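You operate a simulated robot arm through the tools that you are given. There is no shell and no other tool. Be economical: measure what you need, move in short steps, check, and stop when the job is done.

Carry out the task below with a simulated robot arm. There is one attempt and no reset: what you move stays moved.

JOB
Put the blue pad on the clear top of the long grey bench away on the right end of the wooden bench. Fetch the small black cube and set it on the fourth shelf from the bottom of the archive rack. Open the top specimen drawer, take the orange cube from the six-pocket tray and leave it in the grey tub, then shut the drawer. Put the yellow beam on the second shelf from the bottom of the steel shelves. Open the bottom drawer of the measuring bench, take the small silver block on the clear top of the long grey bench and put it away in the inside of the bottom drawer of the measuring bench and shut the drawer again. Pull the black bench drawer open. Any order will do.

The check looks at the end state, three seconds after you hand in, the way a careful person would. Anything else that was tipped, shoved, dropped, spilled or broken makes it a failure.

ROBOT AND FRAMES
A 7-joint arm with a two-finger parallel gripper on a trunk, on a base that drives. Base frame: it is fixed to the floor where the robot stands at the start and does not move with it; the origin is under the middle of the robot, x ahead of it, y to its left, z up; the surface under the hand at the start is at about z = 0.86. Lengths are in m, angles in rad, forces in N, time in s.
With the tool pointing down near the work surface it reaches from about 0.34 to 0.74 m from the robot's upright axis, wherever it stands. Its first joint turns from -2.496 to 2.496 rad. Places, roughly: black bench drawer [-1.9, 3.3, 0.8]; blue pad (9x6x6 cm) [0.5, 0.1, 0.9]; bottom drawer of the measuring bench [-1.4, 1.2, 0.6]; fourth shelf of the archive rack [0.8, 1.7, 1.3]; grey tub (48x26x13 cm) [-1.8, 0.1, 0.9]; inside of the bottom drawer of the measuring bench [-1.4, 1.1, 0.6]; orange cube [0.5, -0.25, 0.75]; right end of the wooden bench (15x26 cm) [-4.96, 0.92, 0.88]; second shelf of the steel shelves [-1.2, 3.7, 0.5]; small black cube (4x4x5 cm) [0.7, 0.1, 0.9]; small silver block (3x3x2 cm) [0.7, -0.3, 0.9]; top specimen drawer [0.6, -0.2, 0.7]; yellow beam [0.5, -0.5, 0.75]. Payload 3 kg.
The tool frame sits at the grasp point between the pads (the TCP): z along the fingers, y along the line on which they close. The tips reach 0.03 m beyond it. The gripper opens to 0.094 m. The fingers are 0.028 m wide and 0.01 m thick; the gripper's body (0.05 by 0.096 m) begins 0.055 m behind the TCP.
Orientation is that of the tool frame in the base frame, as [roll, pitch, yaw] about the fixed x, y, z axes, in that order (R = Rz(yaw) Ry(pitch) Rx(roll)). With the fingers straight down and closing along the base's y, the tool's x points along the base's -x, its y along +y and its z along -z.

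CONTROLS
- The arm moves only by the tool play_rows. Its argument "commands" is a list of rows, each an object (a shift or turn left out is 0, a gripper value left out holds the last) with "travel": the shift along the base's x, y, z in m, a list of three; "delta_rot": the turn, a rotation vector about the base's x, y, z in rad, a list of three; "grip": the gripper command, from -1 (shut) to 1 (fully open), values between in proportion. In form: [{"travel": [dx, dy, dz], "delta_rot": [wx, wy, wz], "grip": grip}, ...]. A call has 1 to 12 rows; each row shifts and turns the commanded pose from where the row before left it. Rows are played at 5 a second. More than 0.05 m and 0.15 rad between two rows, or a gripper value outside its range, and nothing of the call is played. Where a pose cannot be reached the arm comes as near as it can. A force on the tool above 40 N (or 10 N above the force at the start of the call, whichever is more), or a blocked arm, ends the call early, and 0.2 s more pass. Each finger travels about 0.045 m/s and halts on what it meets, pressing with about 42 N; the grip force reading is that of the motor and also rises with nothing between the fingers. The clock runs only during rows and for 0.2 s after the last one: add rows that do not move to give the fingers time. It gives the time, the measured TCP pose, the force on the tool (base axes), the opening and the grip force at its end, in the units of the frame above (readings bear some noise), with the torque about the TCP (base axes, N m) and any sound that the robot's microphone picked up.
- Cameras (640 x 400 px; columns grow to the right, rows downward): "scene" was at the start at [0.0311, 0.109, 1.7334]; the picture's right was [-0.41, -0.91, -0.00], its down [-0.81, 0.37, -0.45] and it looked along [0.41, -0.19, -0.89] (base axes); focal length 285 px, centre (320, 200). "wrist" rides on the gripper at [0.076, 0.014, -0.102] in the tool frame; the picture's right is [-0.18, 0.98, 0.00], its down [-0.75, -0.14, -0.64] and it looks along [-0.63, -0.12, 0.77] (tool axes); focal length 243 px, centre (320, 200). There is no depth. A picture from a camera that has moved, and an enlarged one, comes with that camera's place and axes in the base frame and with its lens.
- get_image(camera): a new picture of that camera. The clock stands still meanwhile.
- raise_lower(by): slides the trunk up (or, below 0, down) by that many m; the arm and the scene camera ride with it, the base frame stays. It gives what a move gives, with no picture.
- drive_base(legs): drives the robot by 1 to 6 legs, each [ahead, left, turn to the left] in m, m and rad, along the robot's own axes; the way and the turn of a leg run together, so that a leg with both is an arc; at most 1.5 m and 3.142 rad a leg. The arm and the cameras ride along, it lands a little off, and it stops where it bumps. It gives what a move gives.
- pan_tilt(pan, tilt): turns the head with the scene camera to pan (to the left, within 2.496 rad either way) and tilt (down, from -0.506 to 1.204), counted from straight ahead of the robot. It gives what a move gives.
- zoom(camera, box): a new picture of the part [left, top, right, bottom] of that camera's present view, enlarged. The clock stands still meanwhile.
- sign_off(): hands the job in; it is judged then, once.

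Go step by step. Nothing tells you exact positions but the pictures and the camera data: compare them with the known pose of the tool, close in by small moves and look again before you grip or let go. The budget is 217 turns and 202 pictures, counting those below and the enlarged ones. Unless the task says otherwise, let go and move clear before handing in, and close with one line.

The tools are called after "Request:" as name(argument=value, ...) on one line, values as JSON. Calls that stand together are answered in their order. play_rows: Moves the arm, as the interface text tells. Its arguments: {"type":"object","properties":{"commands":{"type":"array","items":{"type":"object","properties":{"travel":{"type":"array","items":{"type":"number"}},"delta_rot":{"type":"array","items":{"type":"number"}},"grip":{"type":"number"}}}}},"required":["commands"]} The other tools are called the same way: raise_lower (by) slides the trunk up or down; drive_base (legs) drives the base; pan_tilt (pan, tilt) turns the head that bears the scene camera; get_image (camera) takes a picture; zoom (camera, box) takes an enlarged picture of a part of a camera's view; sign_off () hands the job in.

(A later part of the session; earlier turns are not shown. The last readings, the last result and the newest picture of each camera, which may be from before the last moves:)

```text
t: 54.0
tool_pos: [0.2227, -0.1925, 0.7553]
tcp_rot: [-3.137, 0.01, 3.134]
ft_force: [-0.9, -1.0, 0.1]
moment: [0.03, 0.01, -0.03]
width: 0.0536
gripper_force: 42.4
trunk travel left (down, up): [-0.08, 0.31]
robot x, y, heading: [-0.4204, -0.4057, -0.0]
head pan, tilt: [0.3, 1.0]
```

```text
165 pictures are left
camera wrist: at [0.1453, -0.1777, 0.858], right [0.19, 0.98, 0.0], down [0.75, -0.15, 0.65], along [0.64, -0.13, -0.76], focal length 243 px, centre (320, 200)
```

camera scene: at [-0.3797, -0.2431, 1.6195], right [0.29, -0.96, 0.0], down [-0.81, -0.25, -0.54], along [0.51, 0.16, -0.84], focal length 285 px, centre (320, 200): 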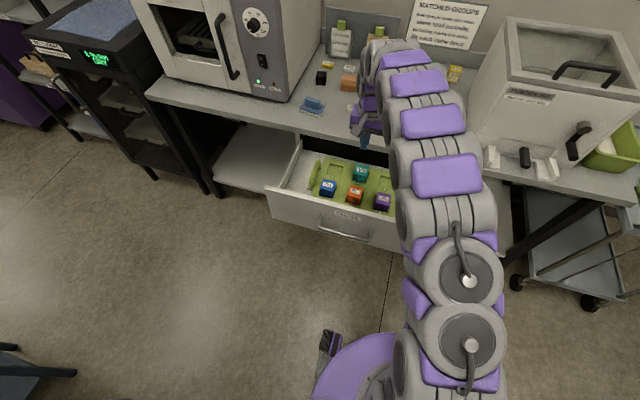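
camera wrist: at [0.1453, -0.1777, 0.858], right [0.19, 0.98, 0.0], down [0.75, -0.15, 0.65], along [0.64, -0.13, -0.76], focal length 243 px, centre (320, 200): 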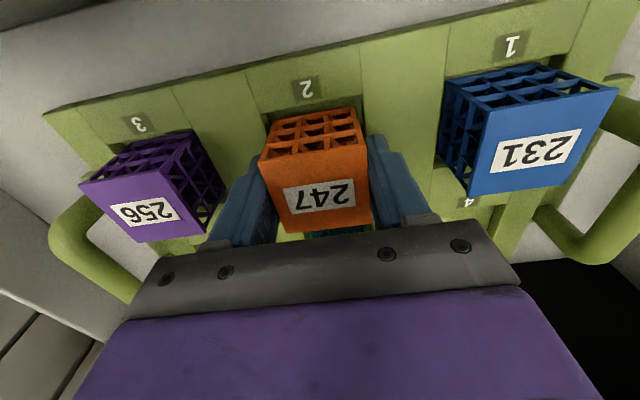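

The cube is moving with the hand. I continue slowly.

Request:
play_rows(commands=[{"travel": [0, 0, 0.005]}, {"travel": [0, 0, 0.006]}, {"travel": [0, 0, 0.006]}, {"travel": [0, 0, 0.006]}, {"travel": [0, 0, 0.006]}, {"travel": [0, 0, 0.006]}, {"travel": [0, 0, 0.006]}, {"travel": [0, 0, 0.006]}, {"travel": [0, 0, 0.006]}, {}])

Request:
get_image(camera="wrist")

```text
t: 56.2
tool_pos: [0.223, -0.1927, 0.8102]
tcp_rot: [-3.137, 0.009, 3.134]
ft_force: [0.0, -0.4, 0.1]
moment: [-0.01, 0.02, -0.01]
width: 0.0535
gripper_force: 41.8
trunk travel left (down, up): [-0.08, 0.31]
robot x, y, heading: [-0.4218, -0.4035, -0.0]
head pan, tilt: [0.3, 1.0]
```

```text
164 pictures are left
camera wrist: at [0.1457, -0.1779, 0.9109], right [0.19, 0.98, 0.0], down [0.75, -0.15, 0.65], along [0.64, -0.13, -0.76], focal length 243 px, centre (320, 200)
```

wrist: 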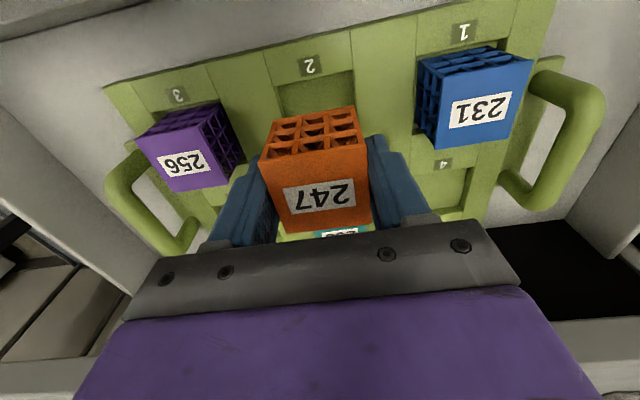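

The orange cube is out of the tray. I raise it gently clear of everything, then drive back along the aisle.

Request:
play_rows(commands=[{"travel": [0, 0, 0.012]}, {"travel": [0, 0, 0.02]}, {"travel": [0, 0, 0.02]}, {"travel": [0, 0, 0.02]}, {"travel": [0, 0, 0.02]}, {"travel": [0, 0, 0.02]}, {"travel": [0, 0, 0.02]}, {"travel": [0, 0, 0.02]}, {"travel": [0, 0, 0.02]}, {"travel": [0, 0, 0.02]}, {"travel": [0, 0, 0.012]}, {}])

Request:
raise_lower(by=0.12)

Request:
drive_base(legs=[[-0.35, -0.05, 0]])

Request:
pan_tilt(pan=2.3, tilt=0.8)

Request:
get_image(camera="scene")

Request:
get_image(camera="wrist")

```text
t: 58.8
tool_pos: [0.2232, -0.193, 1.0119]
tcp_rot: [-3.137, 0.01, 3.133]
ft_force: [0.1, 1.4, -0.6]
moment: [-0.01, -0.01, 0.0]
width: 0.0535
gripper_force: 42.1
trunk travel left (down, up): [-0.08, 0.31]
robot x, y, heading: [-0.4193, -0.4032, -0.001]
head pan, tilt: [0.3, 1.0]
```

```text
t: 60.3
tool_pos: [0.224, -0.1934, 1.1321]
tcp_rot: [-3.138, 0.011, 3.132]
ft_force: [-0.1, 0.5, -0.2]
moment: [0.0, -0.01, 0.01]
width: 0.0535
gripper_force: 42.0
trunk travel left (down, up): [-0.2, 0.19]
robot x, y, heading: [-0.4182, -0.4023, -0.006]
head pan, tilt: [0.3, 1.0]
```

```text
t: 62.5
tool_pos: [-0.1245, -0.2416, 1.1342]
tcp_rot: [-3.138, 0.012, 3.132]
ft_force: [-0.8, 0.2, -0.4]
moment: [0.01, -0.03, 0.0]
width: 0.0531
gripper_force: 41.6
trunk travel left (down, up): [-0.2, 0.19]
robot x, y, heading: [-0.7669, -0.4543, -0.003]
head pan, tilt: [0.3, 1.0]
```

```text
t: 64.5
tool_pos: [-0.1255, -0.2423, 1.1353]
tcp_rot: [-3.14, 0.011, 3.134]
ft_force: [0.5, -0.1, 0.0]
moment: [0.02, 0.02, 0.0]
width: 0.0532
gripper_force: 41.5
trunk travel left (down, up): [-0.2, 0.19]
robot x, y, heading: [-0.7667, -0.4559, 0.004]
head pan, tilt: [2.3, 0.799]
```

```text
163 pictures are left
camera scene: at [-0.8453, -0.2508, 1.7548], right [0.75, 0.66, 0.0], down [0.47, -0.54, -0.7], along [-0.47, 0.52, -0.72], focal length 285 px, centre (320, 200)
```

scene: 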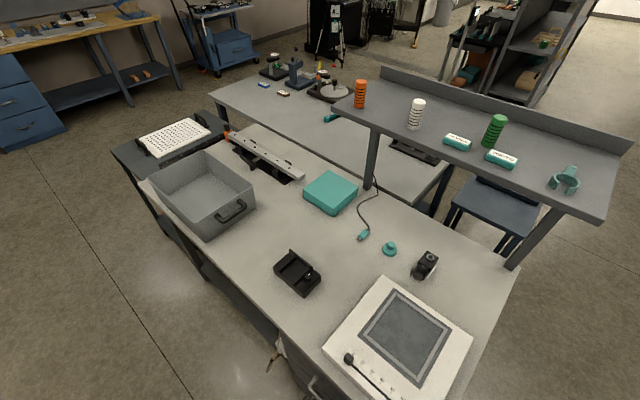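

```text
162 pictures are left
camera wrist: at [-0.2035, -0.2281, 1.2363], right [0.19, 0.98, 0.0], down [0.74, -0.15, 0.65], along [0.64, -0.13, -0.76], focal length 243 px, centre (320, 200)
```

wrist: 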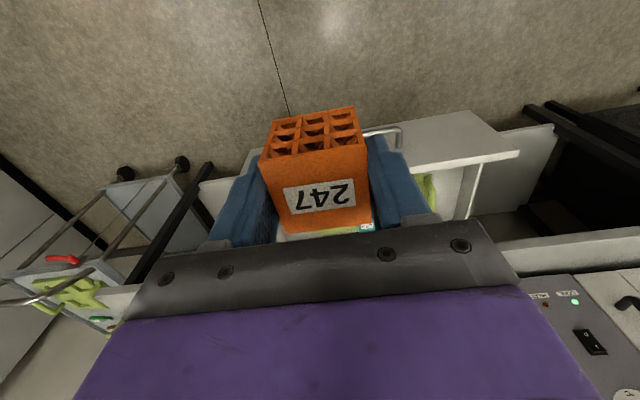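

The tub is along the aisle bench, centre about (-1.78,0.07). I drive back along the aisle and turn left so that the hand ends over it.

Request:
drive_base(legs=[[-0.8, -0.11, 0], [0, 0, 1.571]])

Request:
pan_tilt(pan=0.3, tilt=1.0)

Request:
get_image(camera="scene")

Request:
get_image(camera="wrist")

```text
t: 72.6
tool_pos: [-1.771, 0.0775, 1.1356]
tcp_rot: [-3.14, 0.013, -1.575]
ft_force: [-0.5, 0.3, -0.2]
moment: [0.01, -0.01, 0.02]
width: 0.0535
gripper_force: 41.9
trunk travel left (down, up): [-0.2, 0.19]
robot x, y, heading: [-1.5594, -0.5599, 1.571]
head pan, tilt: [2.3, 0.799]
```

```text
t: 74.5
tool_pos: [-1.7697, 0.0755, 1.1354]
tcp_rot: [3.141, 0.015, -1.577]
ft_force: [0.2, 0.5, 0.0]
moment: [0.01, 0.0, 0.0]
width: 0.0534
gripper_force: 42.0
trunk travel left (down, up): [-0.2, 0.19]
robot x, y, heading: [-1.5571, -0.5644, 1.57]
head pan, tilt: [0.3, 1.0]
```

```text
161 pictures are left
camera scene: at [-1.7229, -0.5226, 1.7394], right [0.95, 0.3, 0.0], down [0.25, -0.8, -0.54], along [-0.16, 0.51, -0.84], focal length 285 px, centre (320, 200)
```

scene: 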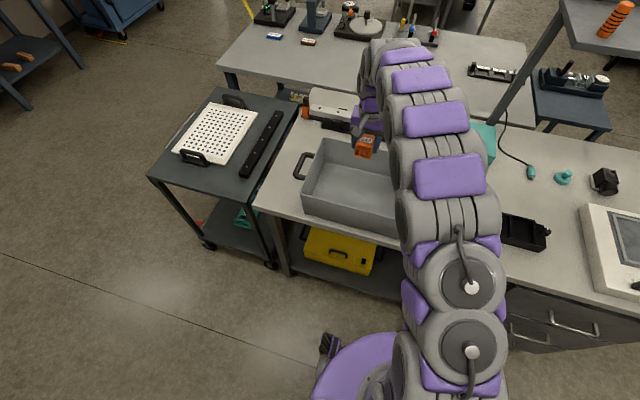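

```text
160 pictures are left
camera wrist: at [-1.7854, -0.0022, 1.2375], right [-0.98, 0.19, 0.0], down [0.14, 0.74, 0.65], along [0.12, 0.64, -0.76], focal length 243 px, centre (320, 200)
```

wrist: 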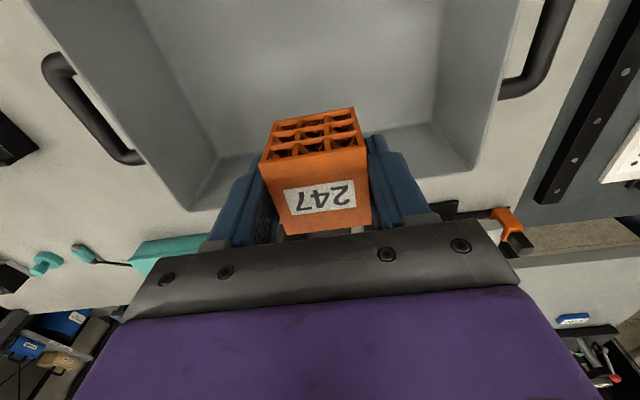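

The hand is over the tub's middle. I lower the cube in slowly.

Request:
play_rows(commands=[{"travel": [0, 0, -0.01]}, {"travel": [0, 0, -0.02]}, {"travel": [0, 0, -0.02]}, {"travel": [0, 0, -0.02]}, {"travel": [0, 0, -0.02]}, {"travel": [0, 0, -0.02]}, {"travel": [0, 0, -0.02]}, {"travel": [0, 0, -0.02]}, {"travel": [0, 0, -0.02]}, {"travel": [0, 0, -0.02]}, {"travel": [0, 0, -0.005]}, {}])

Request:
get_image(camera="wrist")

```text
t: 77.1
tool_pos: [-1.7695, 0.0765, 0.9411]
tcp_rot: [3.14, 0.017, -1.577]
ft_force: [0.8, -0.4, -1.0]
moment: [-0.02, 0.0, 0.03]
width: 0.0533
gripper_force: 41.8
trunk travel left (down, up): [-0.2, 0.19]
robot x, y, heading: [-1.5563, -0.5596, 1.577]
head pan, tilt: [0.3, 1.0]
```

```text
159 pictures are left
camera wrist: at [-1.7851, -0.0023, 1.0427], right [-0.98, 0.19, 0.0], down [0.14, 0.74, 0.65], along [0.12, 0.64, -0.76], focal length 243 px, centre (320, 200)
```

wrist: 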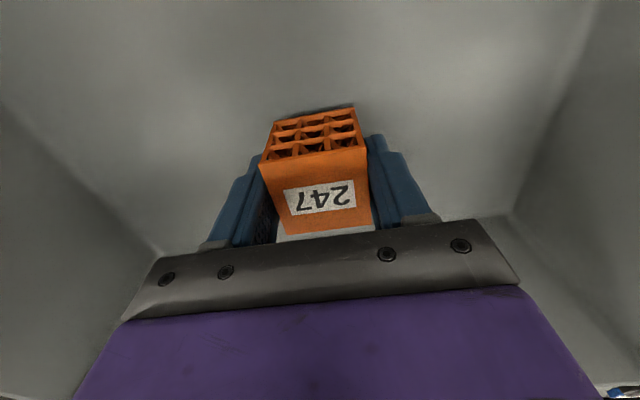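

Still in air. I lower in tiny steps until contact.

Request:
play_rows(commands=[{"travel": [0, 0, -0.005]}, {"travel": [0, 0, -0.005]}, {"travel": [0, 0, -0.005]}, {}])

Request:
get_image(camera="wrist")

```text
t: 78.1
tool_pos: [-1.77, 0.076, 0.9292]
tcp_rot: [3.14, 0.019, -1.573]
ft_force: [-0.5, -0.4, 29.3]
moment: [-0.33, -0.01, 0.0]
width: 0.0537
gripper_force: 42.1
trunk travel left (down, up): [-0.2, 0.19]
robot x, y, heading: [-1.5604, -0.5643, 1.574]
head pan, tilt: [0.3, 1.0]
```

```text
158 pictures are left
camera wrist: at [-1.785, -0.0025, 1.0301], right [-0.98, 0.19, 0.0], down [0.14, 0.74, 0.66], along [0.12, 0.65, -0.75], focal length 243 px, centre (320, 200)
```

wrist: 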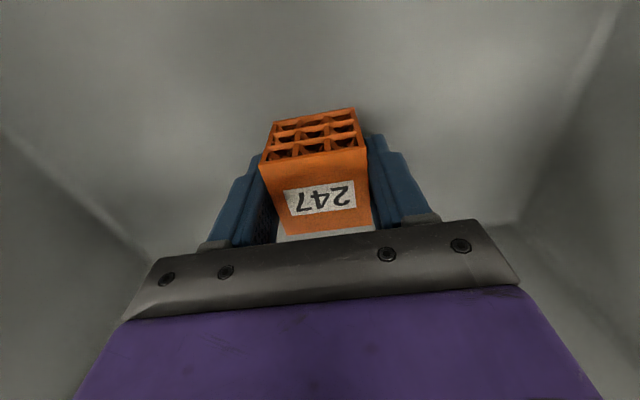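

It rests on the tub floor. I raise 2 mm to unload, open and lift clear.

Request:
play_rows(commands=[{"travel": [0, 0, 0.002]}, {"grip": 1}, {}, {}, {}, {"travel": [0, 0, 0.03]}, {"travel": [0, 0, 0.045]}, {"travel": [0, 0, 0.045]}, {"travel": [0, 0, 0.045]}, {"travel": [0, 0, 0.045]}])

Request:
get_image(camera="wrist")

Request:
get_image(camera="scene")

```text
t: 80.3
tool_pos: [-1.7693, 0.0762, 1.1388]
tcp_rot: [-3.14, 0.013, -1.572]
ft_force: [0.0, 0.1, 0.2]
moment: [0.0, 0.0, 0.04]
width: 0.0936
gripper_force: 0.1
trunk travel left (down, up): [-0.2, 0.19]
robot x, y, heading: [-1.5586, -0.5607, 1.568]
head pan, tilt: [0.3, 1.0]
```

```text
157 pictures are left
camera wrist: at [-1.7849, -0.0022, 1.2408], right [-0.98, 0.19, 0.0], down [0.14, 0.74, 0.65], along [0.12, 0.64, -0.76], focal length 243 px, centre (320, 200)
```

wrist: 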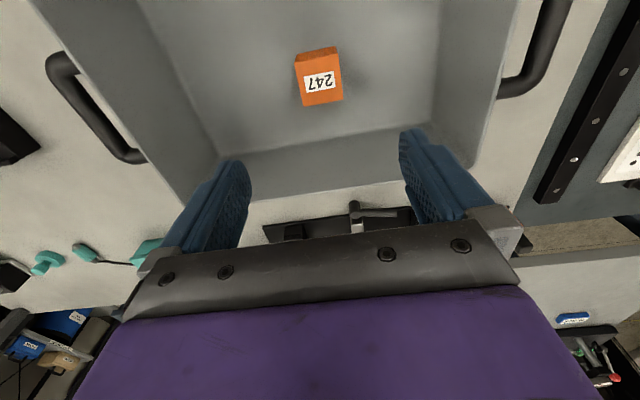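

```text
156 pictures are left
camera scene: at [-1.7222, -0.5239, 1.7395], right [0.95, 0.3, 0.0], down [0.25, -0.8, -0.54], along [-0.16, 0.51, -0.84], focal length 285 px, centre (320, 200)
```

scene: 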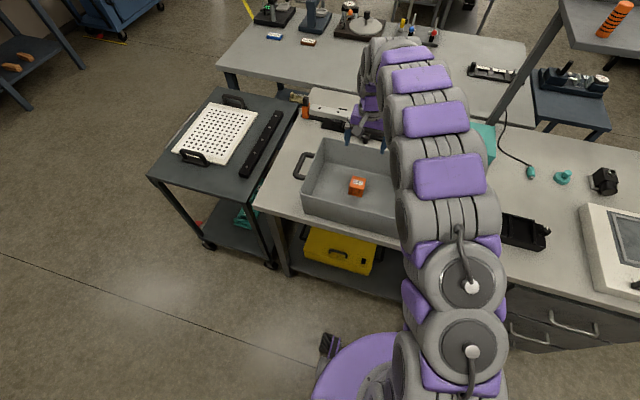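

The orange cube is in the tub. Now I return to shut the specimen drawer by pushing its handle.

Request:
drive_base(legs=[[0, 0, -1.571], [0.87, 0.14, 0]])

Request:
play_rows(commands=[{"grip": -1}, {}, {}, {}, {}])

Request:
get_image(camera="scene")

Request:
get_image(camera="wrist")

```text
t: 88.8
tool_pos: [-0.0446, -0.2131, 1.1379]
tcp_rot: [-3.141, 0.015, 3.133]
ft_force: [-0.3, 0.7, -0.9]
moment: [0.02, 0.0, -0.02]
width: 0.0944
gripper_force: 0.1
trunk travel left (down, up): [-0.2, 0.19]
robot x, y, heading: [-0.6854, -0.4262, 0.002]
head pan, tilt: [0.3, 1.0]
```

```text
t: 90.0
tool_pos: [-0.0476, -0.215, 1.1385]
tcp_rot: [3.141, 0.015, 3.132]
ft_force: [-0.8, 0.4, -0.3]
moment: [-0.03, 0.02, -0.02]
width: 0.0
gripper_force: 10.3
trunk travel left (down, up): [-0.2, 0.19]
robot x, y, heading: [-0.691, -0.4188, 0.003]
head pan, tilt: [0.3, 1.0]
```

```text
155 pictures are left
camera scene: at [-0.6437, -0.261, 1.7394], right [0.29, -0.96, 0.0], down [-0.81, -0.25, -0.54], along [0.51, 0.16, -0.84], focal length 285 px, centre (320, 200)
```

scene: 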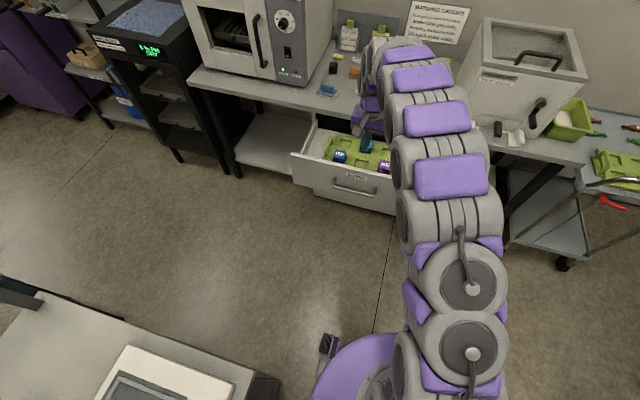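

```text
154 pictures are left
camera wrist: at [-0.1257, -0.2001, 1.2414], right [0.19, 0.98, 0.0], down [0.74, -0.15, 0.65], along [0.64, -0.12, -0.76], focal length 243 px, centre (320, 200)
```

wrist: 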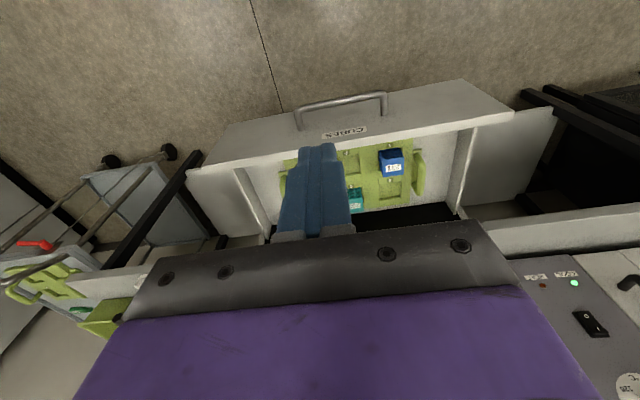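

The handle bar is at x≈0.04. I lower the closed fingers in front of it.

Request:
play_rows(commands=[{"travel": [0, 0.015, -0.045]}, {"travel": [0, 0, -0.045]}, {"travel": [0, 0, -0.045]}, {"travel": [0, 0, -0.045]}, {"travel": [0, 0, -0.045]}, {"travel": [0, 0, -0.045]}, {"travel": [0, 0, -0.045]}, {"travel": [0, 0, -0.045]}, {"travel": [0, 0, -0.04]}])

Request:
zoom(camera="scene", box=[260, 100, 460, 240])

Request:
get_image(camera="wrist")

```text
t: 92.0
tool_pos: [-0.0479, -0.1993, 0.7388]
tcp_rot: [-3.141, 0.015, 3.132]
ft_force: [0.1, 0.3, 0.0]
moment: [-0.04, -0.02, -0.02]
width: 0.0
gripper_force: 32.9
trunk travel left (down, up): [-0.2, 0.19]
robot x, y, heading: [-0.6818, -0.4247, 0.004]
head pan, tilt: [0.3, 1.0]
```

```text
2.86 times, centred on (360, 170) of scene
camera zoom: at [-0.6423, -0.2604, 1.7393], right [0.29, -0.96, 0.0], down [-0.81, -0.25, -0.54], along [0.51, 0.16, -0.84], focal length 814 px, centre (206, 286)
```

zoom: 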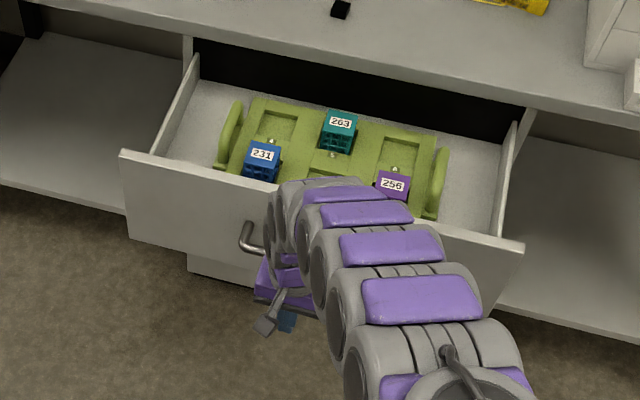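

```text
152 pictures are left
camera wrist: at [-0.1264, -0.1842, 0.8403], right [0.19, 0.98, 0.0], down [0.74, -0.15, 0.65], along [0.64, -0.12, -0.76], focal length 243 px, centre (320, 200)
```

wrist: 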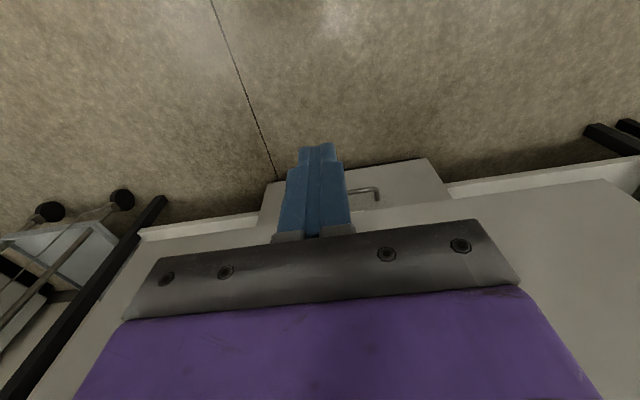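

Fingers are in front of the bar. I push by driving forward 0.32, then finish with the arm.

Request:
drive_base(legs=[[0.32, 0, 0]])

Request:
zoom(camera="scene", box=[260, 60, 500, 260])

Request:
get_image(camera="wrist")

```text
t: 94.2
tool_pos: [0.2756, -0.1996, 0.7394]
tcp_rot: [-3.141, 0.017, 3.132]
ft_force: [1.5, 0.4, 0.5]
moment: [0.04, 0.02, 0.02]
width: 0.0002
gripper_force: 33.2
trunk travel left (down, up): [-0.2, 0.19]
robot x, y, heading: [-0.3596, -0.4213, -0.002]
head pan, tilt: [0.3, 1.0]
```

```text
2.00 times, centred on (380, 160) of scene
camera zoom: at [-0.3195, -0.2614, 1.7393], right [0.29, -0.96, 0.0], down [-0.81, -0.25, -0.54], along [0.51, 0.16, -0.84], focal length 570 px, centre (200, 280)
```

zoom: 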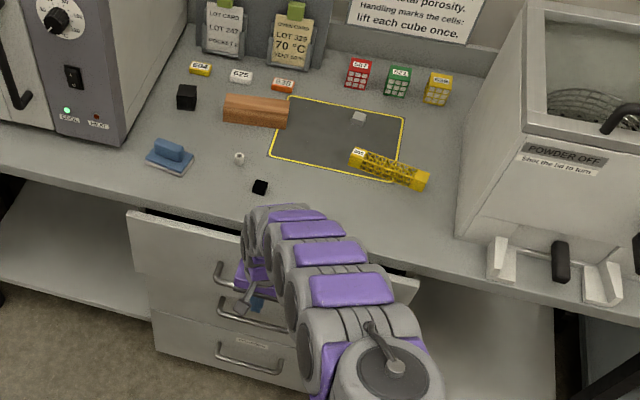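

```text
150 pictures are left
camera wrist: at [0.197, -0.1853, 0.8409], right [0.19, 0.98, 0.0], down [0.74, -0.15, 0.65], along [0.64, -0.12, -0.76], focal length 243 px, centre (320, 200)
```

wrist: 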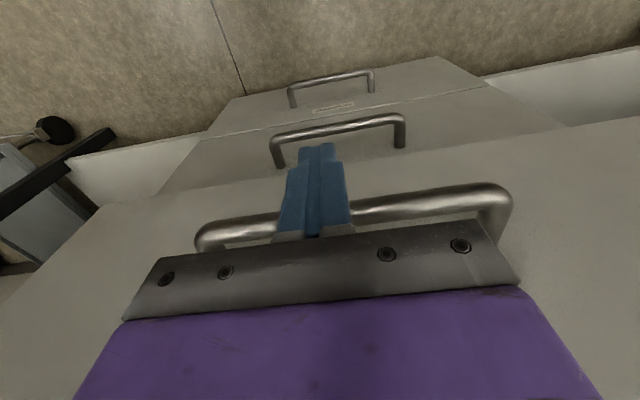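

Almost shut. I push the last 5 cm with the arm.

Request:
play_rows(commands=[{"travel": [0.01, 0, 0]}, {"travel": [0.01, 0, 0]}, {"travel": [0.01, 0, 0]}, {"travel": [0.01, 0, 0]}, {"travel": [0.01, 0, 0]}, {"travel": [0.005, 0, 0]}, {"travel": [0.005, 0, 0]}, {}])

Request:
get_image(camera="wrist")

Request:
zoom(camera="scene", box=[260, 60, 500, 260])

```text
t: 96.0
tool_pos: [0.3078, -0.2003, 0.7412]
tcp_rot: [3.14, 0.017, 3.131]
ft_force: [-3.1, -0.1, 1.9]
moment: [0.04, -0.04, 0.06]
width: 0.0
gripper_force: 33.1
out of reach, approached as far as the arm can: row 4, 5, 7
trunk travel left (down, up): [-0.2, 0.19]
robot x, y, heading: [-0.3617, -0.424, -0.003]
head pan, tilt: [0.3, 1.0]
```

```text
149 pictures are left
camera wrist: at [0.2297, -0.1863, 0.843], right [0.19, 0.98, 0.0], down [0.74, -0.15, 0.66], along [0.64, -0.12, -0.76], focal length 243 px, centre (320, 200)
```

wrist: 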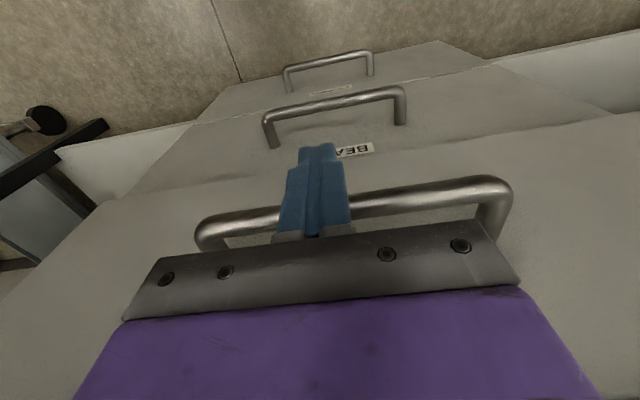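

```text
2.00 times, centred on (380, 160) of scene
camera zoom: at [-0.3213, -0.2613, 1.7394], right [0.29, -0.96, 0.0], down [-0.81, -0.25, -0.54], along [0.51, 0.16, -0.84], focal length 570 px, centre (200, 280)
```

zoom: 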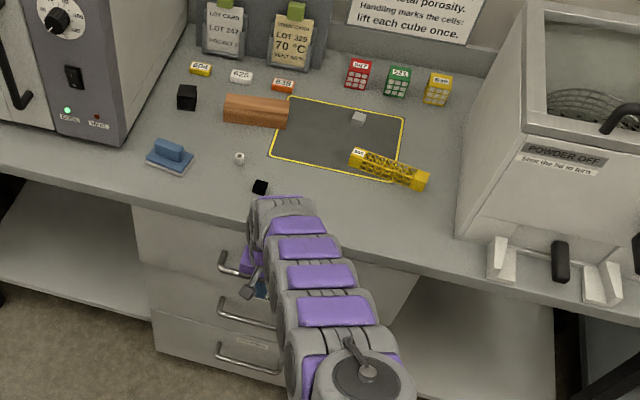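

A centimetre or so remains; I nudge the base forward.

Request:
drive_base(legs=[[0.02, 0, 0]])

Request:
get_image(camera="wrist")

Request:
zoom(camera="scene", box=[300, 130, 460, 250])

```text
t: 96.9
tool_pos: [0.3202, -0.202, 0.7443]
tcp_rot: [3.141, 0.015, 3.131]
ft_force: [-0.4, 0.0, 0.2]
moment: [0.01, 0.01, -0.03]
width: 0.0
gripper_force: 33.1
trunk travel left (down, up): [-0.2, 0.19]
robot x, y, heading: [-0.3476, -0.4257, 0.0]
head pan, tilt: [0.3, 1.0]
stopped in leg 1: the force on the tool passed its limit at 71 N (the readings are from after the stop); the commanded pose is now the measured one
```

```text
147 pictures are left
camera wrist: at [0.2422, -0.1873, 0.8461], right [0.19, 0.98, 0.0], down [0.74, -0.15, 0.65], along [0.64, -0.12, -0.76], focal length 243 px, centre (320, 200)
```

wrist: 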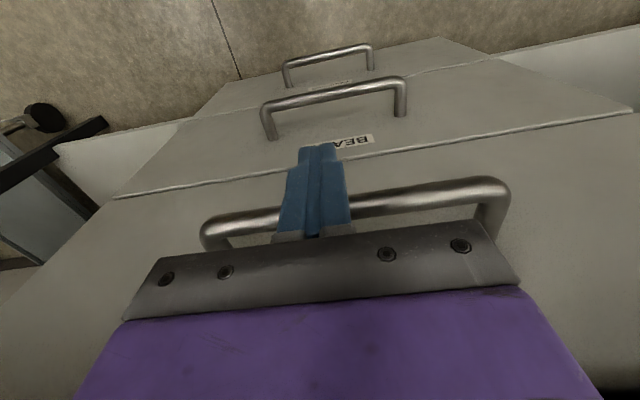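

```text
3.33 times, centred on (380, 190) of scene
camera zoom: at [-0.3044, -0.2609, 1.7394], right [0.29, -0.96, 0.0], down [-0.81, -0.25, -0.54], along [0.51, 0.16, -0.84], focal length 949 px, centre (120, 233)
```

zoom: 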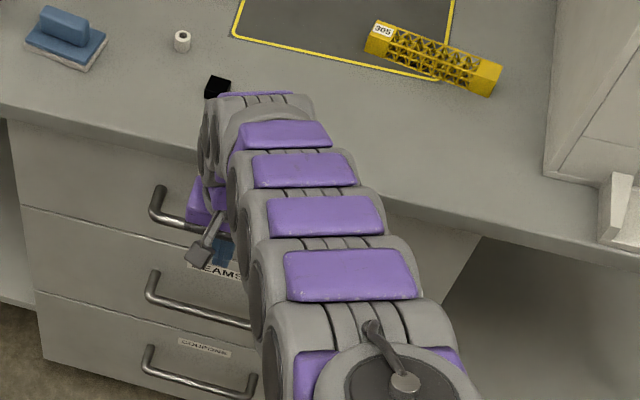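

The drawer stopped hard against its stop and looks flush. I back off, rise and drive to the bench to fetch the black cube.

Request:
play_rows(commands=[{"travel": [-0.03, 0, 0]}, {"travel": [-0.03, 0, 0.02]}, {"travel": [-0.02, 0, 0.045]}, {"travel": [0, 0, 0.048], "grip": 1}, {"travel": [0, 0, 0.048]}, {"travel": [0, 0, 0.048]}, {"travel": [0, 0, 0.048]}, {"travel": [0, 0, 0.048]}, {"travel": [0, 0, 0.048]}, {"travel": [0, 0, 0.048]}])

Request:
drive_base(legs=[[0, 0.3, 0], [0.3, 0, 0]])

Request:
pan_tilt(pan=0.15, tilt=0.95)

Request:
get_image(camera="scene")

Request:
get_image(camera="wrist")

```text
t: 99.1
tool_pos: [0.24, -0.2019, 1.1466]
tcp_rot: [3.139, 0.016, 3.134]
ft_force: [-0.3, -0.2, 1.3]
moment: [0.03, 0.02, -0.05]
width: 0.0939
gripper_force: 0.1
trunk travel left (down, up): [-0.2, 0.19]
robot x, y, heading: [-0.3445, -0.4228, -0.005]
head pan, tilt: [0.3, 1.0]
```

```text
t: 102.8
tool_pos: [0.5309, 0.1015, 1.1454]
tcp_rot: [-3.128, 0.008, 3.131]
ft_force: [2.2, -23.2, 6.9]
moment: [2.01, 0.15, 0.2]
width: 0.0799
gripper_force: 0.1
trunk travel left (down, up): [-0.2, 0.19]
robot x, y, heading: [-0.0511, -0.1172, -0.003]
head pan, tilt: [0.3, 1.0]
stopped in leg 2: the force on the tool passed its limit at 53 N (the readings are from after the stop); the commanded pose is now the measured one
```

```text
t: 103.5
tool_pos: [0.5311, 0.1021, 1.1461]
tcp_rot: [-3.132, 0.007, 3.134]
ft_force: [9.1, -24.2, 7.7]
moment: [2.02, 0.59, -0.26]
width: 0.0804
gripper_force: 0.1
trunk travel left (down, up): [-0.2, 0.19]
robot x, y, heading: [-0.0506, -0.1199, -0.002]
head pan, tilt: [0.15, 0.949]
```

```text
145 pictures are left
camera scene: at [-0.0036, 0.0173, 1.7443], right [0.15, -0.99, -0.01], down [-0.81, -0.12, -0.58], along [0.57, 0.09, -0.81], focal length 285 px, centre (320, 200)
```

scene: 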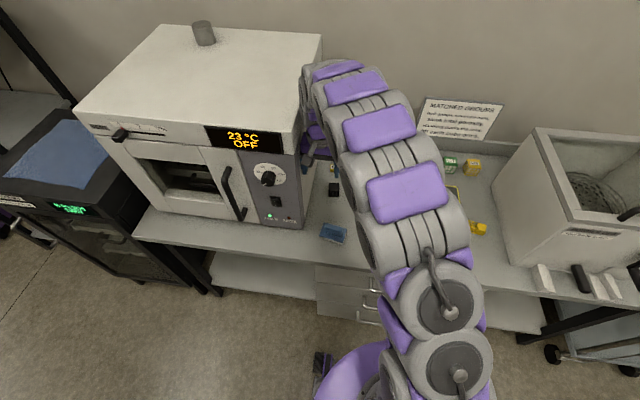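

```text
144 pictures are left
camera wrist: at [0.4532, 0.1167, 1.2474], right [0.19, 0.98, -0.01], down [0.75, -0.14, 0.65], along [0.64, -0.13, -0.76], focal length 243 px, centre (320, 200)
```

wrist: 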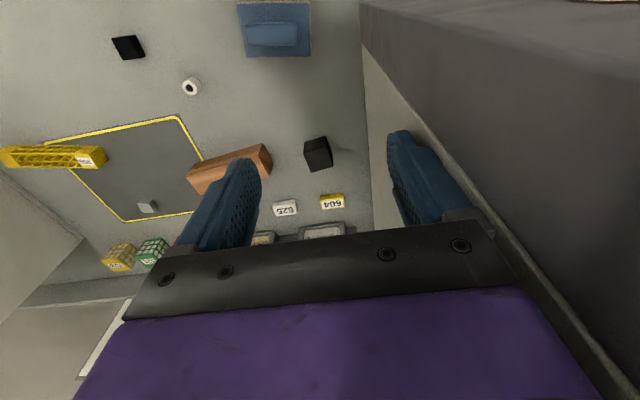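

The left finger grazed the oven's side; I move the hand right, away from it.

Request:
play_rows(commands=[{"travel": [0, -0.02, 0]}, {"travel": [0, -0.03, 0]}, {"travel": [0.02, -0.02, 0]}])

Request:
get_image(camera="wrist")

Request:
zoom(camera="scene", box=[60, 10, 400, 280])

```text
t: 104.3
tool_pos: [0.5513, 0.0284, 1.1448]
tcp_rot: [-3.134, 0.006, 3.135]
ft_force: [0.3, 0.2, -0.2]
moment: [0.05, 0.02, 0.0]
width: 0.0939
gripper_force: 0.1
trunk travel left (down, up): [-0.2, 0.19]
robot x, y, heading: [-0.0471, -0.122, 0.001]
head pan, tilt: [0.15, 0.949]
```

```text
143 pictures are left
camera wrist: at [0.4733, 0.0435, 1.2473], right [0.19, 0.98, -0.01], down [0.75, -0.14, 0.65], along [0.64, -0.13, -0.76], focal length 243 px, centre (320, 200)
```

wrist: 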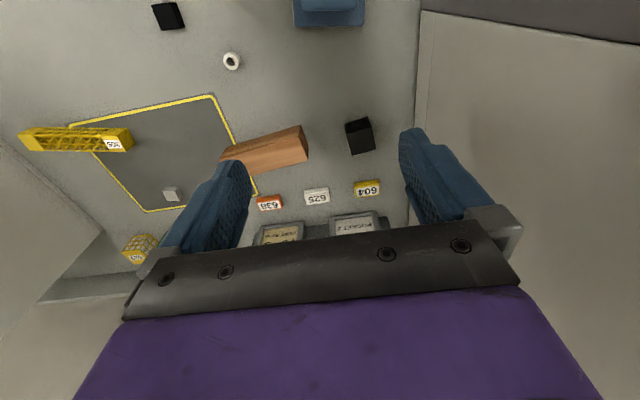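

```text
1.48 times, centred on (230, 145) of scene
camera zoom: at [-0.0033, 0.0231, 1.7436], right [0.15, -0.99, 0.0], down [-0.81, -0.12, -0.58], along [0.57, 0.09, -0.81], focal length 422 px, centre (453, 282)
```

zoom: 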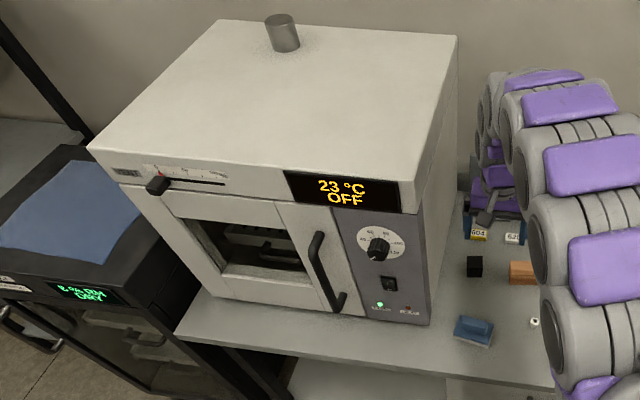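

The oven looks intact. The black cube is at about (0.65,0.07); I move above it.

Request:
play_rows(commands=[{"travel": [0.03, 0.012, -0.03]}, {"travel": [0.03, 0.014, -0.03]}, {"travel": [0.03, 0.014, -0.03]}, {"travel": [0.008, 0, -0.04]}, {"travel": [0, 0, -0.03]}])

Request:
get_image(camera="wrist")

Request:
zoom(camera="scene", box=[280, 120, 440, 240])

```text
t: 105.5
tool_pos: [0.6483, 0.0779, 0.9834]
tcp_rot: [-3.125, 0.008, 3.136]
ft_force: [-0.4, 0.9, -0.4]
moment: [0.02, -0.01, 0.01]
width: 0.0939
gripper_force: 0.1
trunk travel left (down, up): [-0.2, 0.19]
robot x, y, heading: [-0.0484, -0.1221, -0.0]
head pan, tilt: [0.15, 0.949]
```

```text
141 pictures are left
camera wrist: at [0.5708, 0.0941, 1.0847], right [0.19, 0.98, -0.01], down [0.75, -0.14, 0.65], along [0.64, -0.13, -0.76], focal length 243 px, centre (320, 200)
```

wrist: 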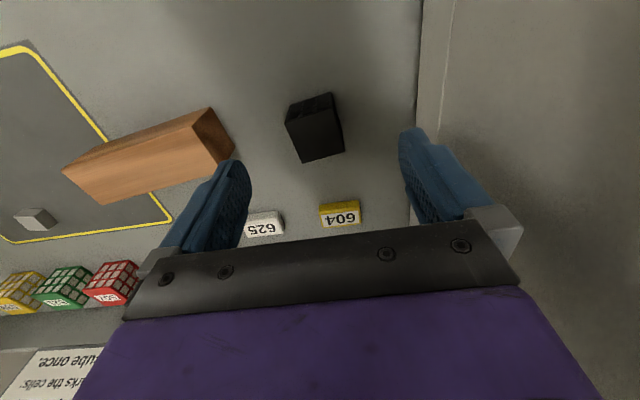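

```text
3.33 times, centred on (360, 180) of scene
camera zoom: at [-0.0027, 0.0331, 1.7429], right [0.15, -0.99, 0.0], down [-0.81, -0.12, -0.58], along [0.57, 0.08, -0.82], focal length 949 px, centre (187, 267)
```

zoom: 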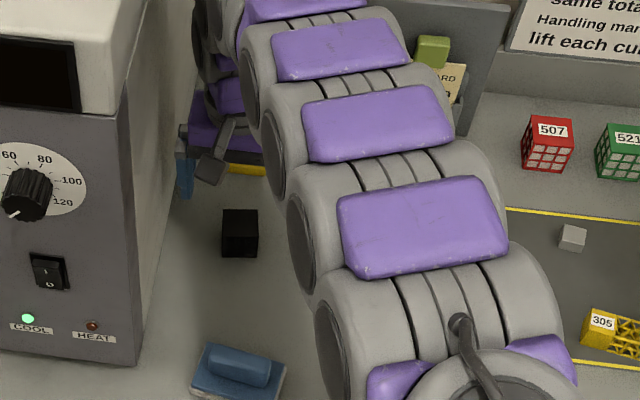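

Cube top centre is (0.655,0.076). I go down and grip it gently.

Request:
play_rows(commands=[{"travel": [0.005, -0.002, -0.03]}, {"travel": [0, 0, -0.03]}, {"travel": [0, 0, -0.025]}, {}, {"grip": -1}, {}, {}, {}, {}, {}, {}])

Request:
get_image(camera="wrist")

```text
t: 107.9
tool_pos: [0.6528, 0.075, 0.8986]
tcp_rot: [-3.13, 0.008, 3.134]
ft_force: [0.0, -1.8, 2.2]
moment: [-0.03, -0.03, 0.02]
width: 0.0435
gripper_force: 41.8
trunk travel left (down, up): [-0.2, 0.19]
robot x, y, heading: [-0.0476, -0.1211, -0.006]
head pan, tilt: [0.15, 0.949]
```

```text
139 pictures are left
camera wrist: at [0.575, 0.09, 1.0008], right [0.19, 0.98, -0.01], down [0.75, -0.14, 0.65], along [0.64, -0.13, -0.76], focal length 243 px, centre (320, 200)
```

wrist: 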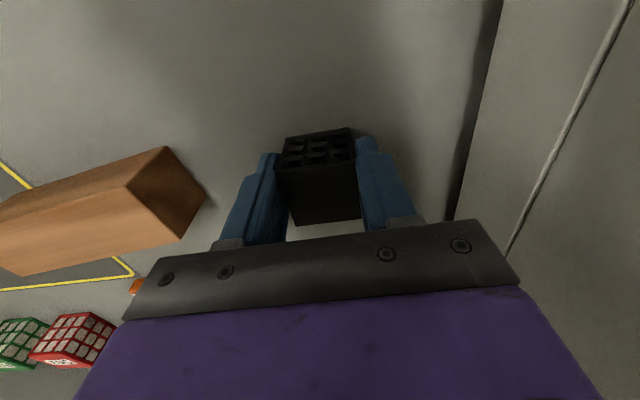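

Gripped at 43.5 mm. I lift slowly and pull back from the oven.

Request:
play_rows(commands=[{"travel": [0, 0, 0.006]}, {"travel": [0, 0, 0.012]}, {"travel": [0, 0, 0.02]}, {"travel": [0, 0, 0.02]}, {"travel": [0, 0, 0.02]}, {"travel": [0, -0.005, 0.02]}, {"travel": [-0.01, -0.01, 0.02]}, {"travel": [-0.02, -0.01, 0.02]}, {"travel": [-0.02, -0.01, 0.02]}, {"travel": [-0.02, -0.01, 0.02]}, {"travel": [-0.02, 0, 0.02]}, {"travel": [-0.01, 0, 0.01]}])

Request:
get_image(camera="wrist")

Request:
pan_tilt(pan=0.9, tilt=0.3)

Request:
get_image(camera="scene")

```text
t: 110.5
tool_pos: [0.5519, 0.0303, 1.1069]
tcp_rot: [-3.128, 0.006, 3.135]
ft_force: [0.4, 0.9, 0.4]
moment: [0.0, 0.03, 0.01]
width: 0.0438
gripper_force: 41.9
trunk travel left (down, up): [-0.2, 0.19]
robot x, y, heading: [-0.0495, -0.1143, -0.0]
head pan, tilt: [0.15, 0.949]
```

```text
138 pictures are left
camera wrist: at [0.4754, 0.0455, 1.2088], right [0.19, 0.98, -0.01], down [0.75, -0.14, 0.65], along [0.63, -0.13, -0.76], focal length 243 px, centre (320, 200)
```

wrist: 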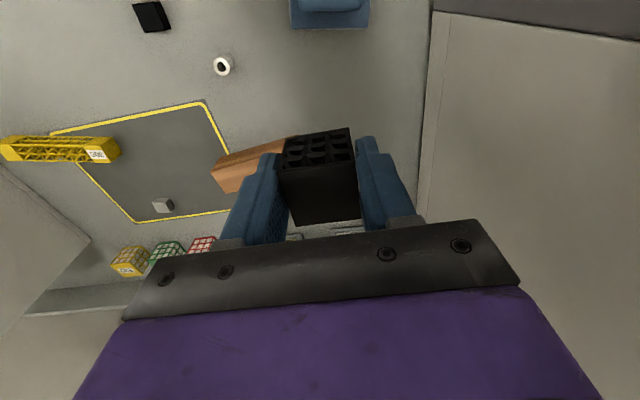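

```text
t: 111.6
tool_pos: [0.5535, 0.0298, 1.1073]
tcp_rot: [-3.127, 0.008, 3.135]
ft_force: [0.1, 0.8, -0.8]
moment: [-0.01, 0.01, 0.02]
width: 0.0437
gripper_force: 42.2
trunk travel left (down, up): [-0.2, 0.19]
robot x, y, heading: [-0.0533, -0.1223, 0.001]
head pan, tilt: [0.901, 0.3]
```

```text
137 pictures are left
camera scene: at [-0.0182, 0.0943, 1.7988], right [0.78, -0.62, 0.0], down [-0.19, -0.23, -0.95], along [0.59, 0.75, -0.3], focal length 285 px, centre (320, 200)
```

scene: 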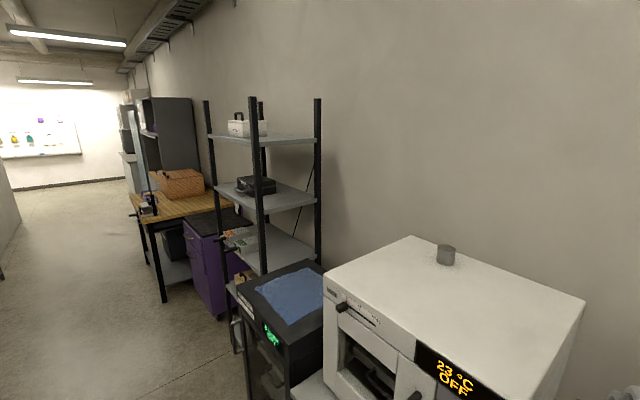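

The rack's fourth shelf is the one with the black case (z≈1.30). I back out, draw the hand in, raise the trunk and drive left past the oven to the rack.

Request:
drive_base(legs=[[-0.24, 0, 0]])

Request:
play_rows(commands=[{"travel": [-0.01, 0, 0.01]}, {"travel": [-0.02, 0, 0.01]}, {"travel": [-0.02, 0, 0.01]}, {"travel": [-0.02, 0, 0.01]}, {"travel": [-0.02, 0, 0.01]}, {"travel": [-0.02, 0, 0]}, {"travel": [-0.02, 0, 0]}, {"travel": [-0.01, 0, 0]}])

Request:
raise_lower(by=0.18)

Request:
drive_base(legs=[[0, 0.9, 0], [0, 0.9, 0]])

Request:
pan_tilt(pan=0.0, tilt=0.4)

Request:
get_image(camera="scene")

Request:
get_image(camera="wrist")

```text
t: 113.4
tool_pos: [0.3125, 0.0305, 1.1072]
tcp_rot: [-3.129, 0.01, 3.138]
ft_force: [-0.4, 0.4, 0.1]
moment: [-0.02, 0.02, -0.01]
width: 0.0433
gripper_force: 42.1
trunk travel left (down, up): [-0.2, 0.19]
robot x, y, heading: [-0.2928, -0.1212, -0.002]
head pan, tilt: [0.901, 0.3]
```

```text
t: 115.2
tool_pos: [0.171, 0.03, 1.1578]
tcp_rot: [-3.129, 0.007, 3.134]
ft_force: [-0.1, 0.0, -0.5]
moment: [0.0, 0.01, 0.02]
width: 0.0437
gripper_force: 41.9
trunk travel left (down, up): [-0.2, 0.19]
robot x, y, heading: [-0.2906, -0.1206, 0.001]
head pan, tilt: [0.901, 0.3]
```

```text
t: 117.2
tool_pos: [0.1709, 0.0297, 1.3368]
tcp_rot: [-3.129, 0.009, 3.137]
ft_force: [-0.3, 0.0, -0.6]
moment: [0.04, 0.02, -0.01]
width: 0.0435
gripper_force: 42.0
trunk travel left (down, up): [-0.38, 0.01]
robot x, y, heading: [-0.2862, -0.1209, 0.005]
head pan, tilt: [0.901, 0.3]
```

```text
t: 126.3
tool_pos: [0.1559, 1.8229, 1.34]
tcp_rot: [-3.141, 0.008, -3.137]
ft_force: [0.3, -0.3, 0.3]
moment: [0.0, 0.0, -0.02]
width: 0.0433
gripper_force: 42.0
trunk travel left (down, up): [-0.38, 0.01]
robot x, y, heading: [-0.3057, 1.6812, 0.007]
head pan, tilt: [0.901, 0.3]
```

```text
t: 127.5
tool_pos: [0.1541, 1.8234, 1.3407]
tcp_rot: [-3.138, 0.007, -3.138]
ft_force: [0.6, 0.2, -1.3]
moment: [0.03, 0.02, -0.01]
width: 0.0436
gripper_force: 41.9
trunk travel left (down, up): [-0.38, 0.01]
robot x, y, heading: [-0.3067, 1.6845, 0.013]
head pan, tilt: [0.0, 0.4]
```

```text
136 pictures are left
camera scene: at [-0.2401, 1.8126, 1.9705], right [0.01, -1.0, 0.0], down [-0.39, 0.0, -0.92], along [0.92, 0.01, -0.39], focal length 285 px, centre (320, 200)
```

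scene: 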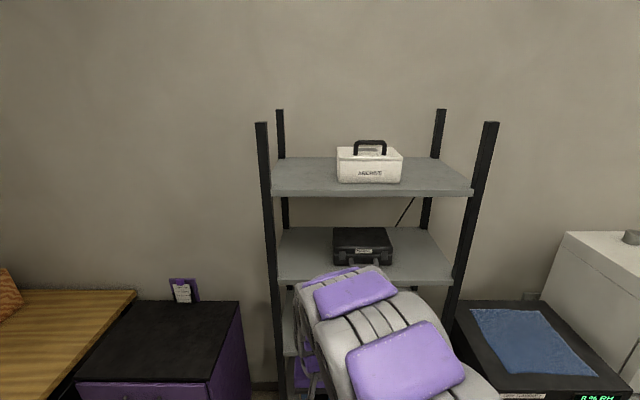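

```text
135 pictures are left
camera wrist: at [0.0761, 1.8376, 1.4425], right [0.18, 0.98, 0.0], down [0.75, -0.14, 0.65], along [0.64, -0.12, -0.76], focal length 243 px, centre (320, 200)
```

wrist: 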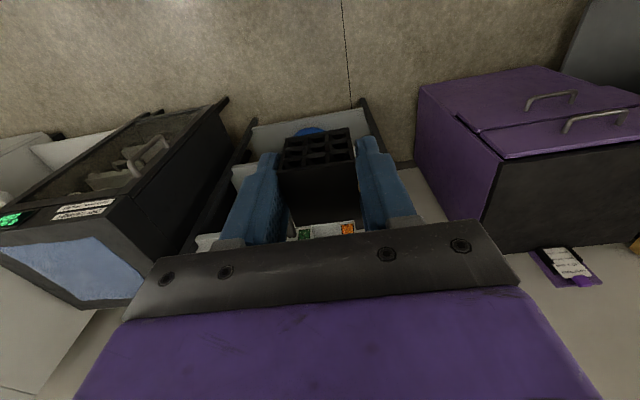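

Shelf 4 spans x≈0.60–0.97, free at left around y≈1.87. I tilt the hand forward about 25° so it stays clear of the shelf above, and drive closer.

Request:
play_rows(commands=[{"travel": [0, 0.01, 0.015], "delta_rot": [0, -0.07, 0]}, {"travel": [0, 0.01, 0.015], "delta_rot": [0, -0.07, 0]}, {"travel": [0, 0.01, 0.015], "delta_rot": [0, -0.07, 0]}, {"travel": [0, 0.01, 0.015], "delta_rot": [0, -0.08, 0]}, {"travel": [0, 0.005, 0.01], "delta_rot": [0, -0.08, 0]}, {"travel": [0, 0, 0.0], "delta_rot": [0, -0.07, 0]}])

Request:
drive_base(legs=[[0.3, 0, -0.013]])

Request:
get_image(camera="scene")

Request:
get_image(camera="wrist")

```text
t: 128.9
tool_pos: [0.1532, 1.8742, 1.41]
tcp_rot: [-3.137, 0.45, -3.138]
ft_force: [-0.9, -0.6, 0.7]
moment: [-0.01, 0.0, -0.03]
width: 0.0438
gripper_force: 42.0
trunk travel left (down, up): [-0.38, 0.01]
robot x, y, heading: [-0.3036, 1.6846, 0.013]
head pan, tilt: [0.0, 0.4]
```

```text
t: 130.9
tool_pos: [0.4567, 1.8621, 1.4083]
tcp_rot: [-3.138, 0.449, 3.13]
ft_force: [0.3, -0.2, -0.8]
moment: [-0.01, 0.03, 0.0]
width: 0.0433
gripper_force: 41.7
trunk travel left (down, up): [-0.38, 0.01]
robot x, y, heading: [-0.0063, 1.6832, -0.004]
head pan, tilt: [0.0, 0.4]
```

```text
134 pictures are left
camera scene: at [0.0607, 1.8166, 1.9702], right [0.0, -1.0, 0.0], down [-0.39, 0.0, -0.92], along [0.92, 0.0, -0.39], focal length 285 px, centre (320, 200)
```

scene: 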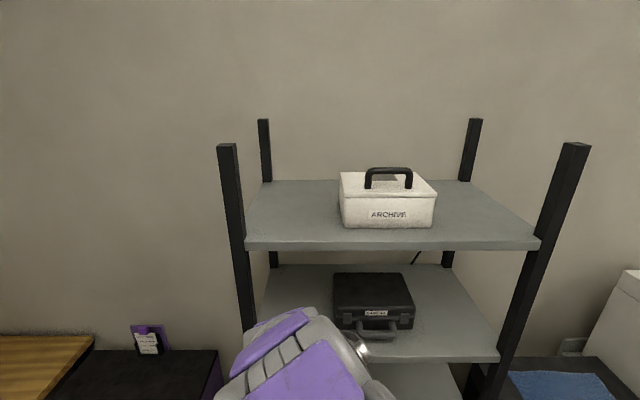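

```text
133 pictures are left
camera wrist: at [0.3435, 1.8781, 1.47], right [0.18, 0.98, 0.08], down [0.4, -0.14, 0.91], along [0.9, -0.13, -0.42], focal length 243 px, centre (320, 200)
```

wrist: 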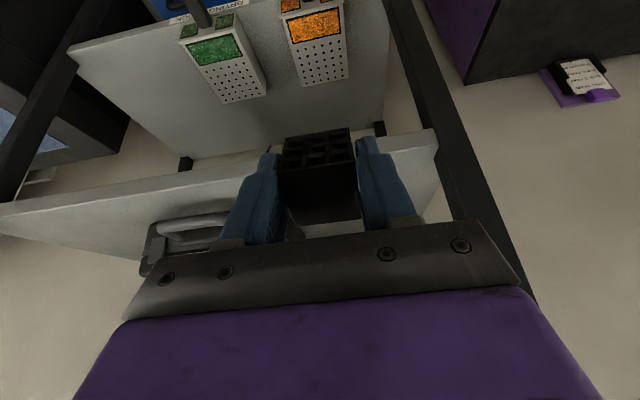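

I need the shelf edge more exactly; zooming both views.

Request:
zoom(camera="scene", box=[380, 220, 560, 400])

Request:
zoom(camera="wrist", box=[360, 80, 520, 240])

```text
2.22 times, centred on (470, 310) of scene
camera zoom: at [0.0607, 1.8166, 1.9702], right [0.0, -1.0, 0.0], down [-0.39, 0.0, -0.92], along [0.92, 0.0, -0.39], focal length 633 px, centre (-13, -44)
```

zoom: 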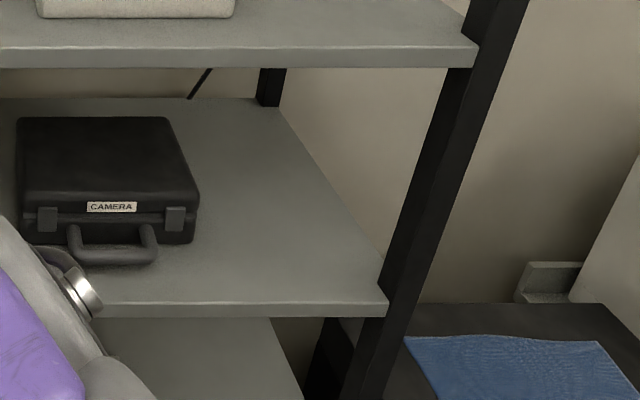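

```text
2.50 times, centred on (440, 160) of wrist
camera zoom: at [0.3435, 1.8781, 1.47], right [0.18, 0.98, 0.08], down [0.4, -0.14, 0.91], along [0.9, -0.13, -0.42], focal length 606 px, centre (20, 300)
```

zoom: 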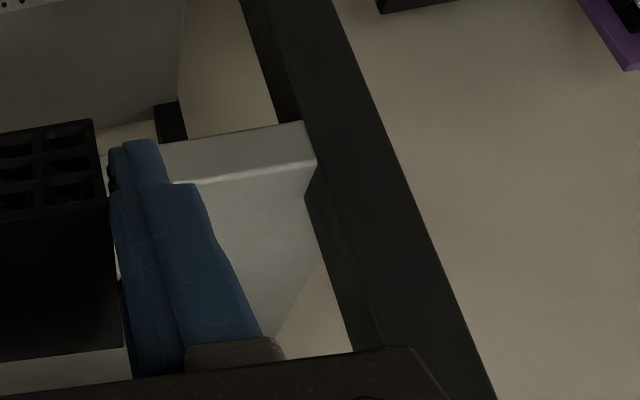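

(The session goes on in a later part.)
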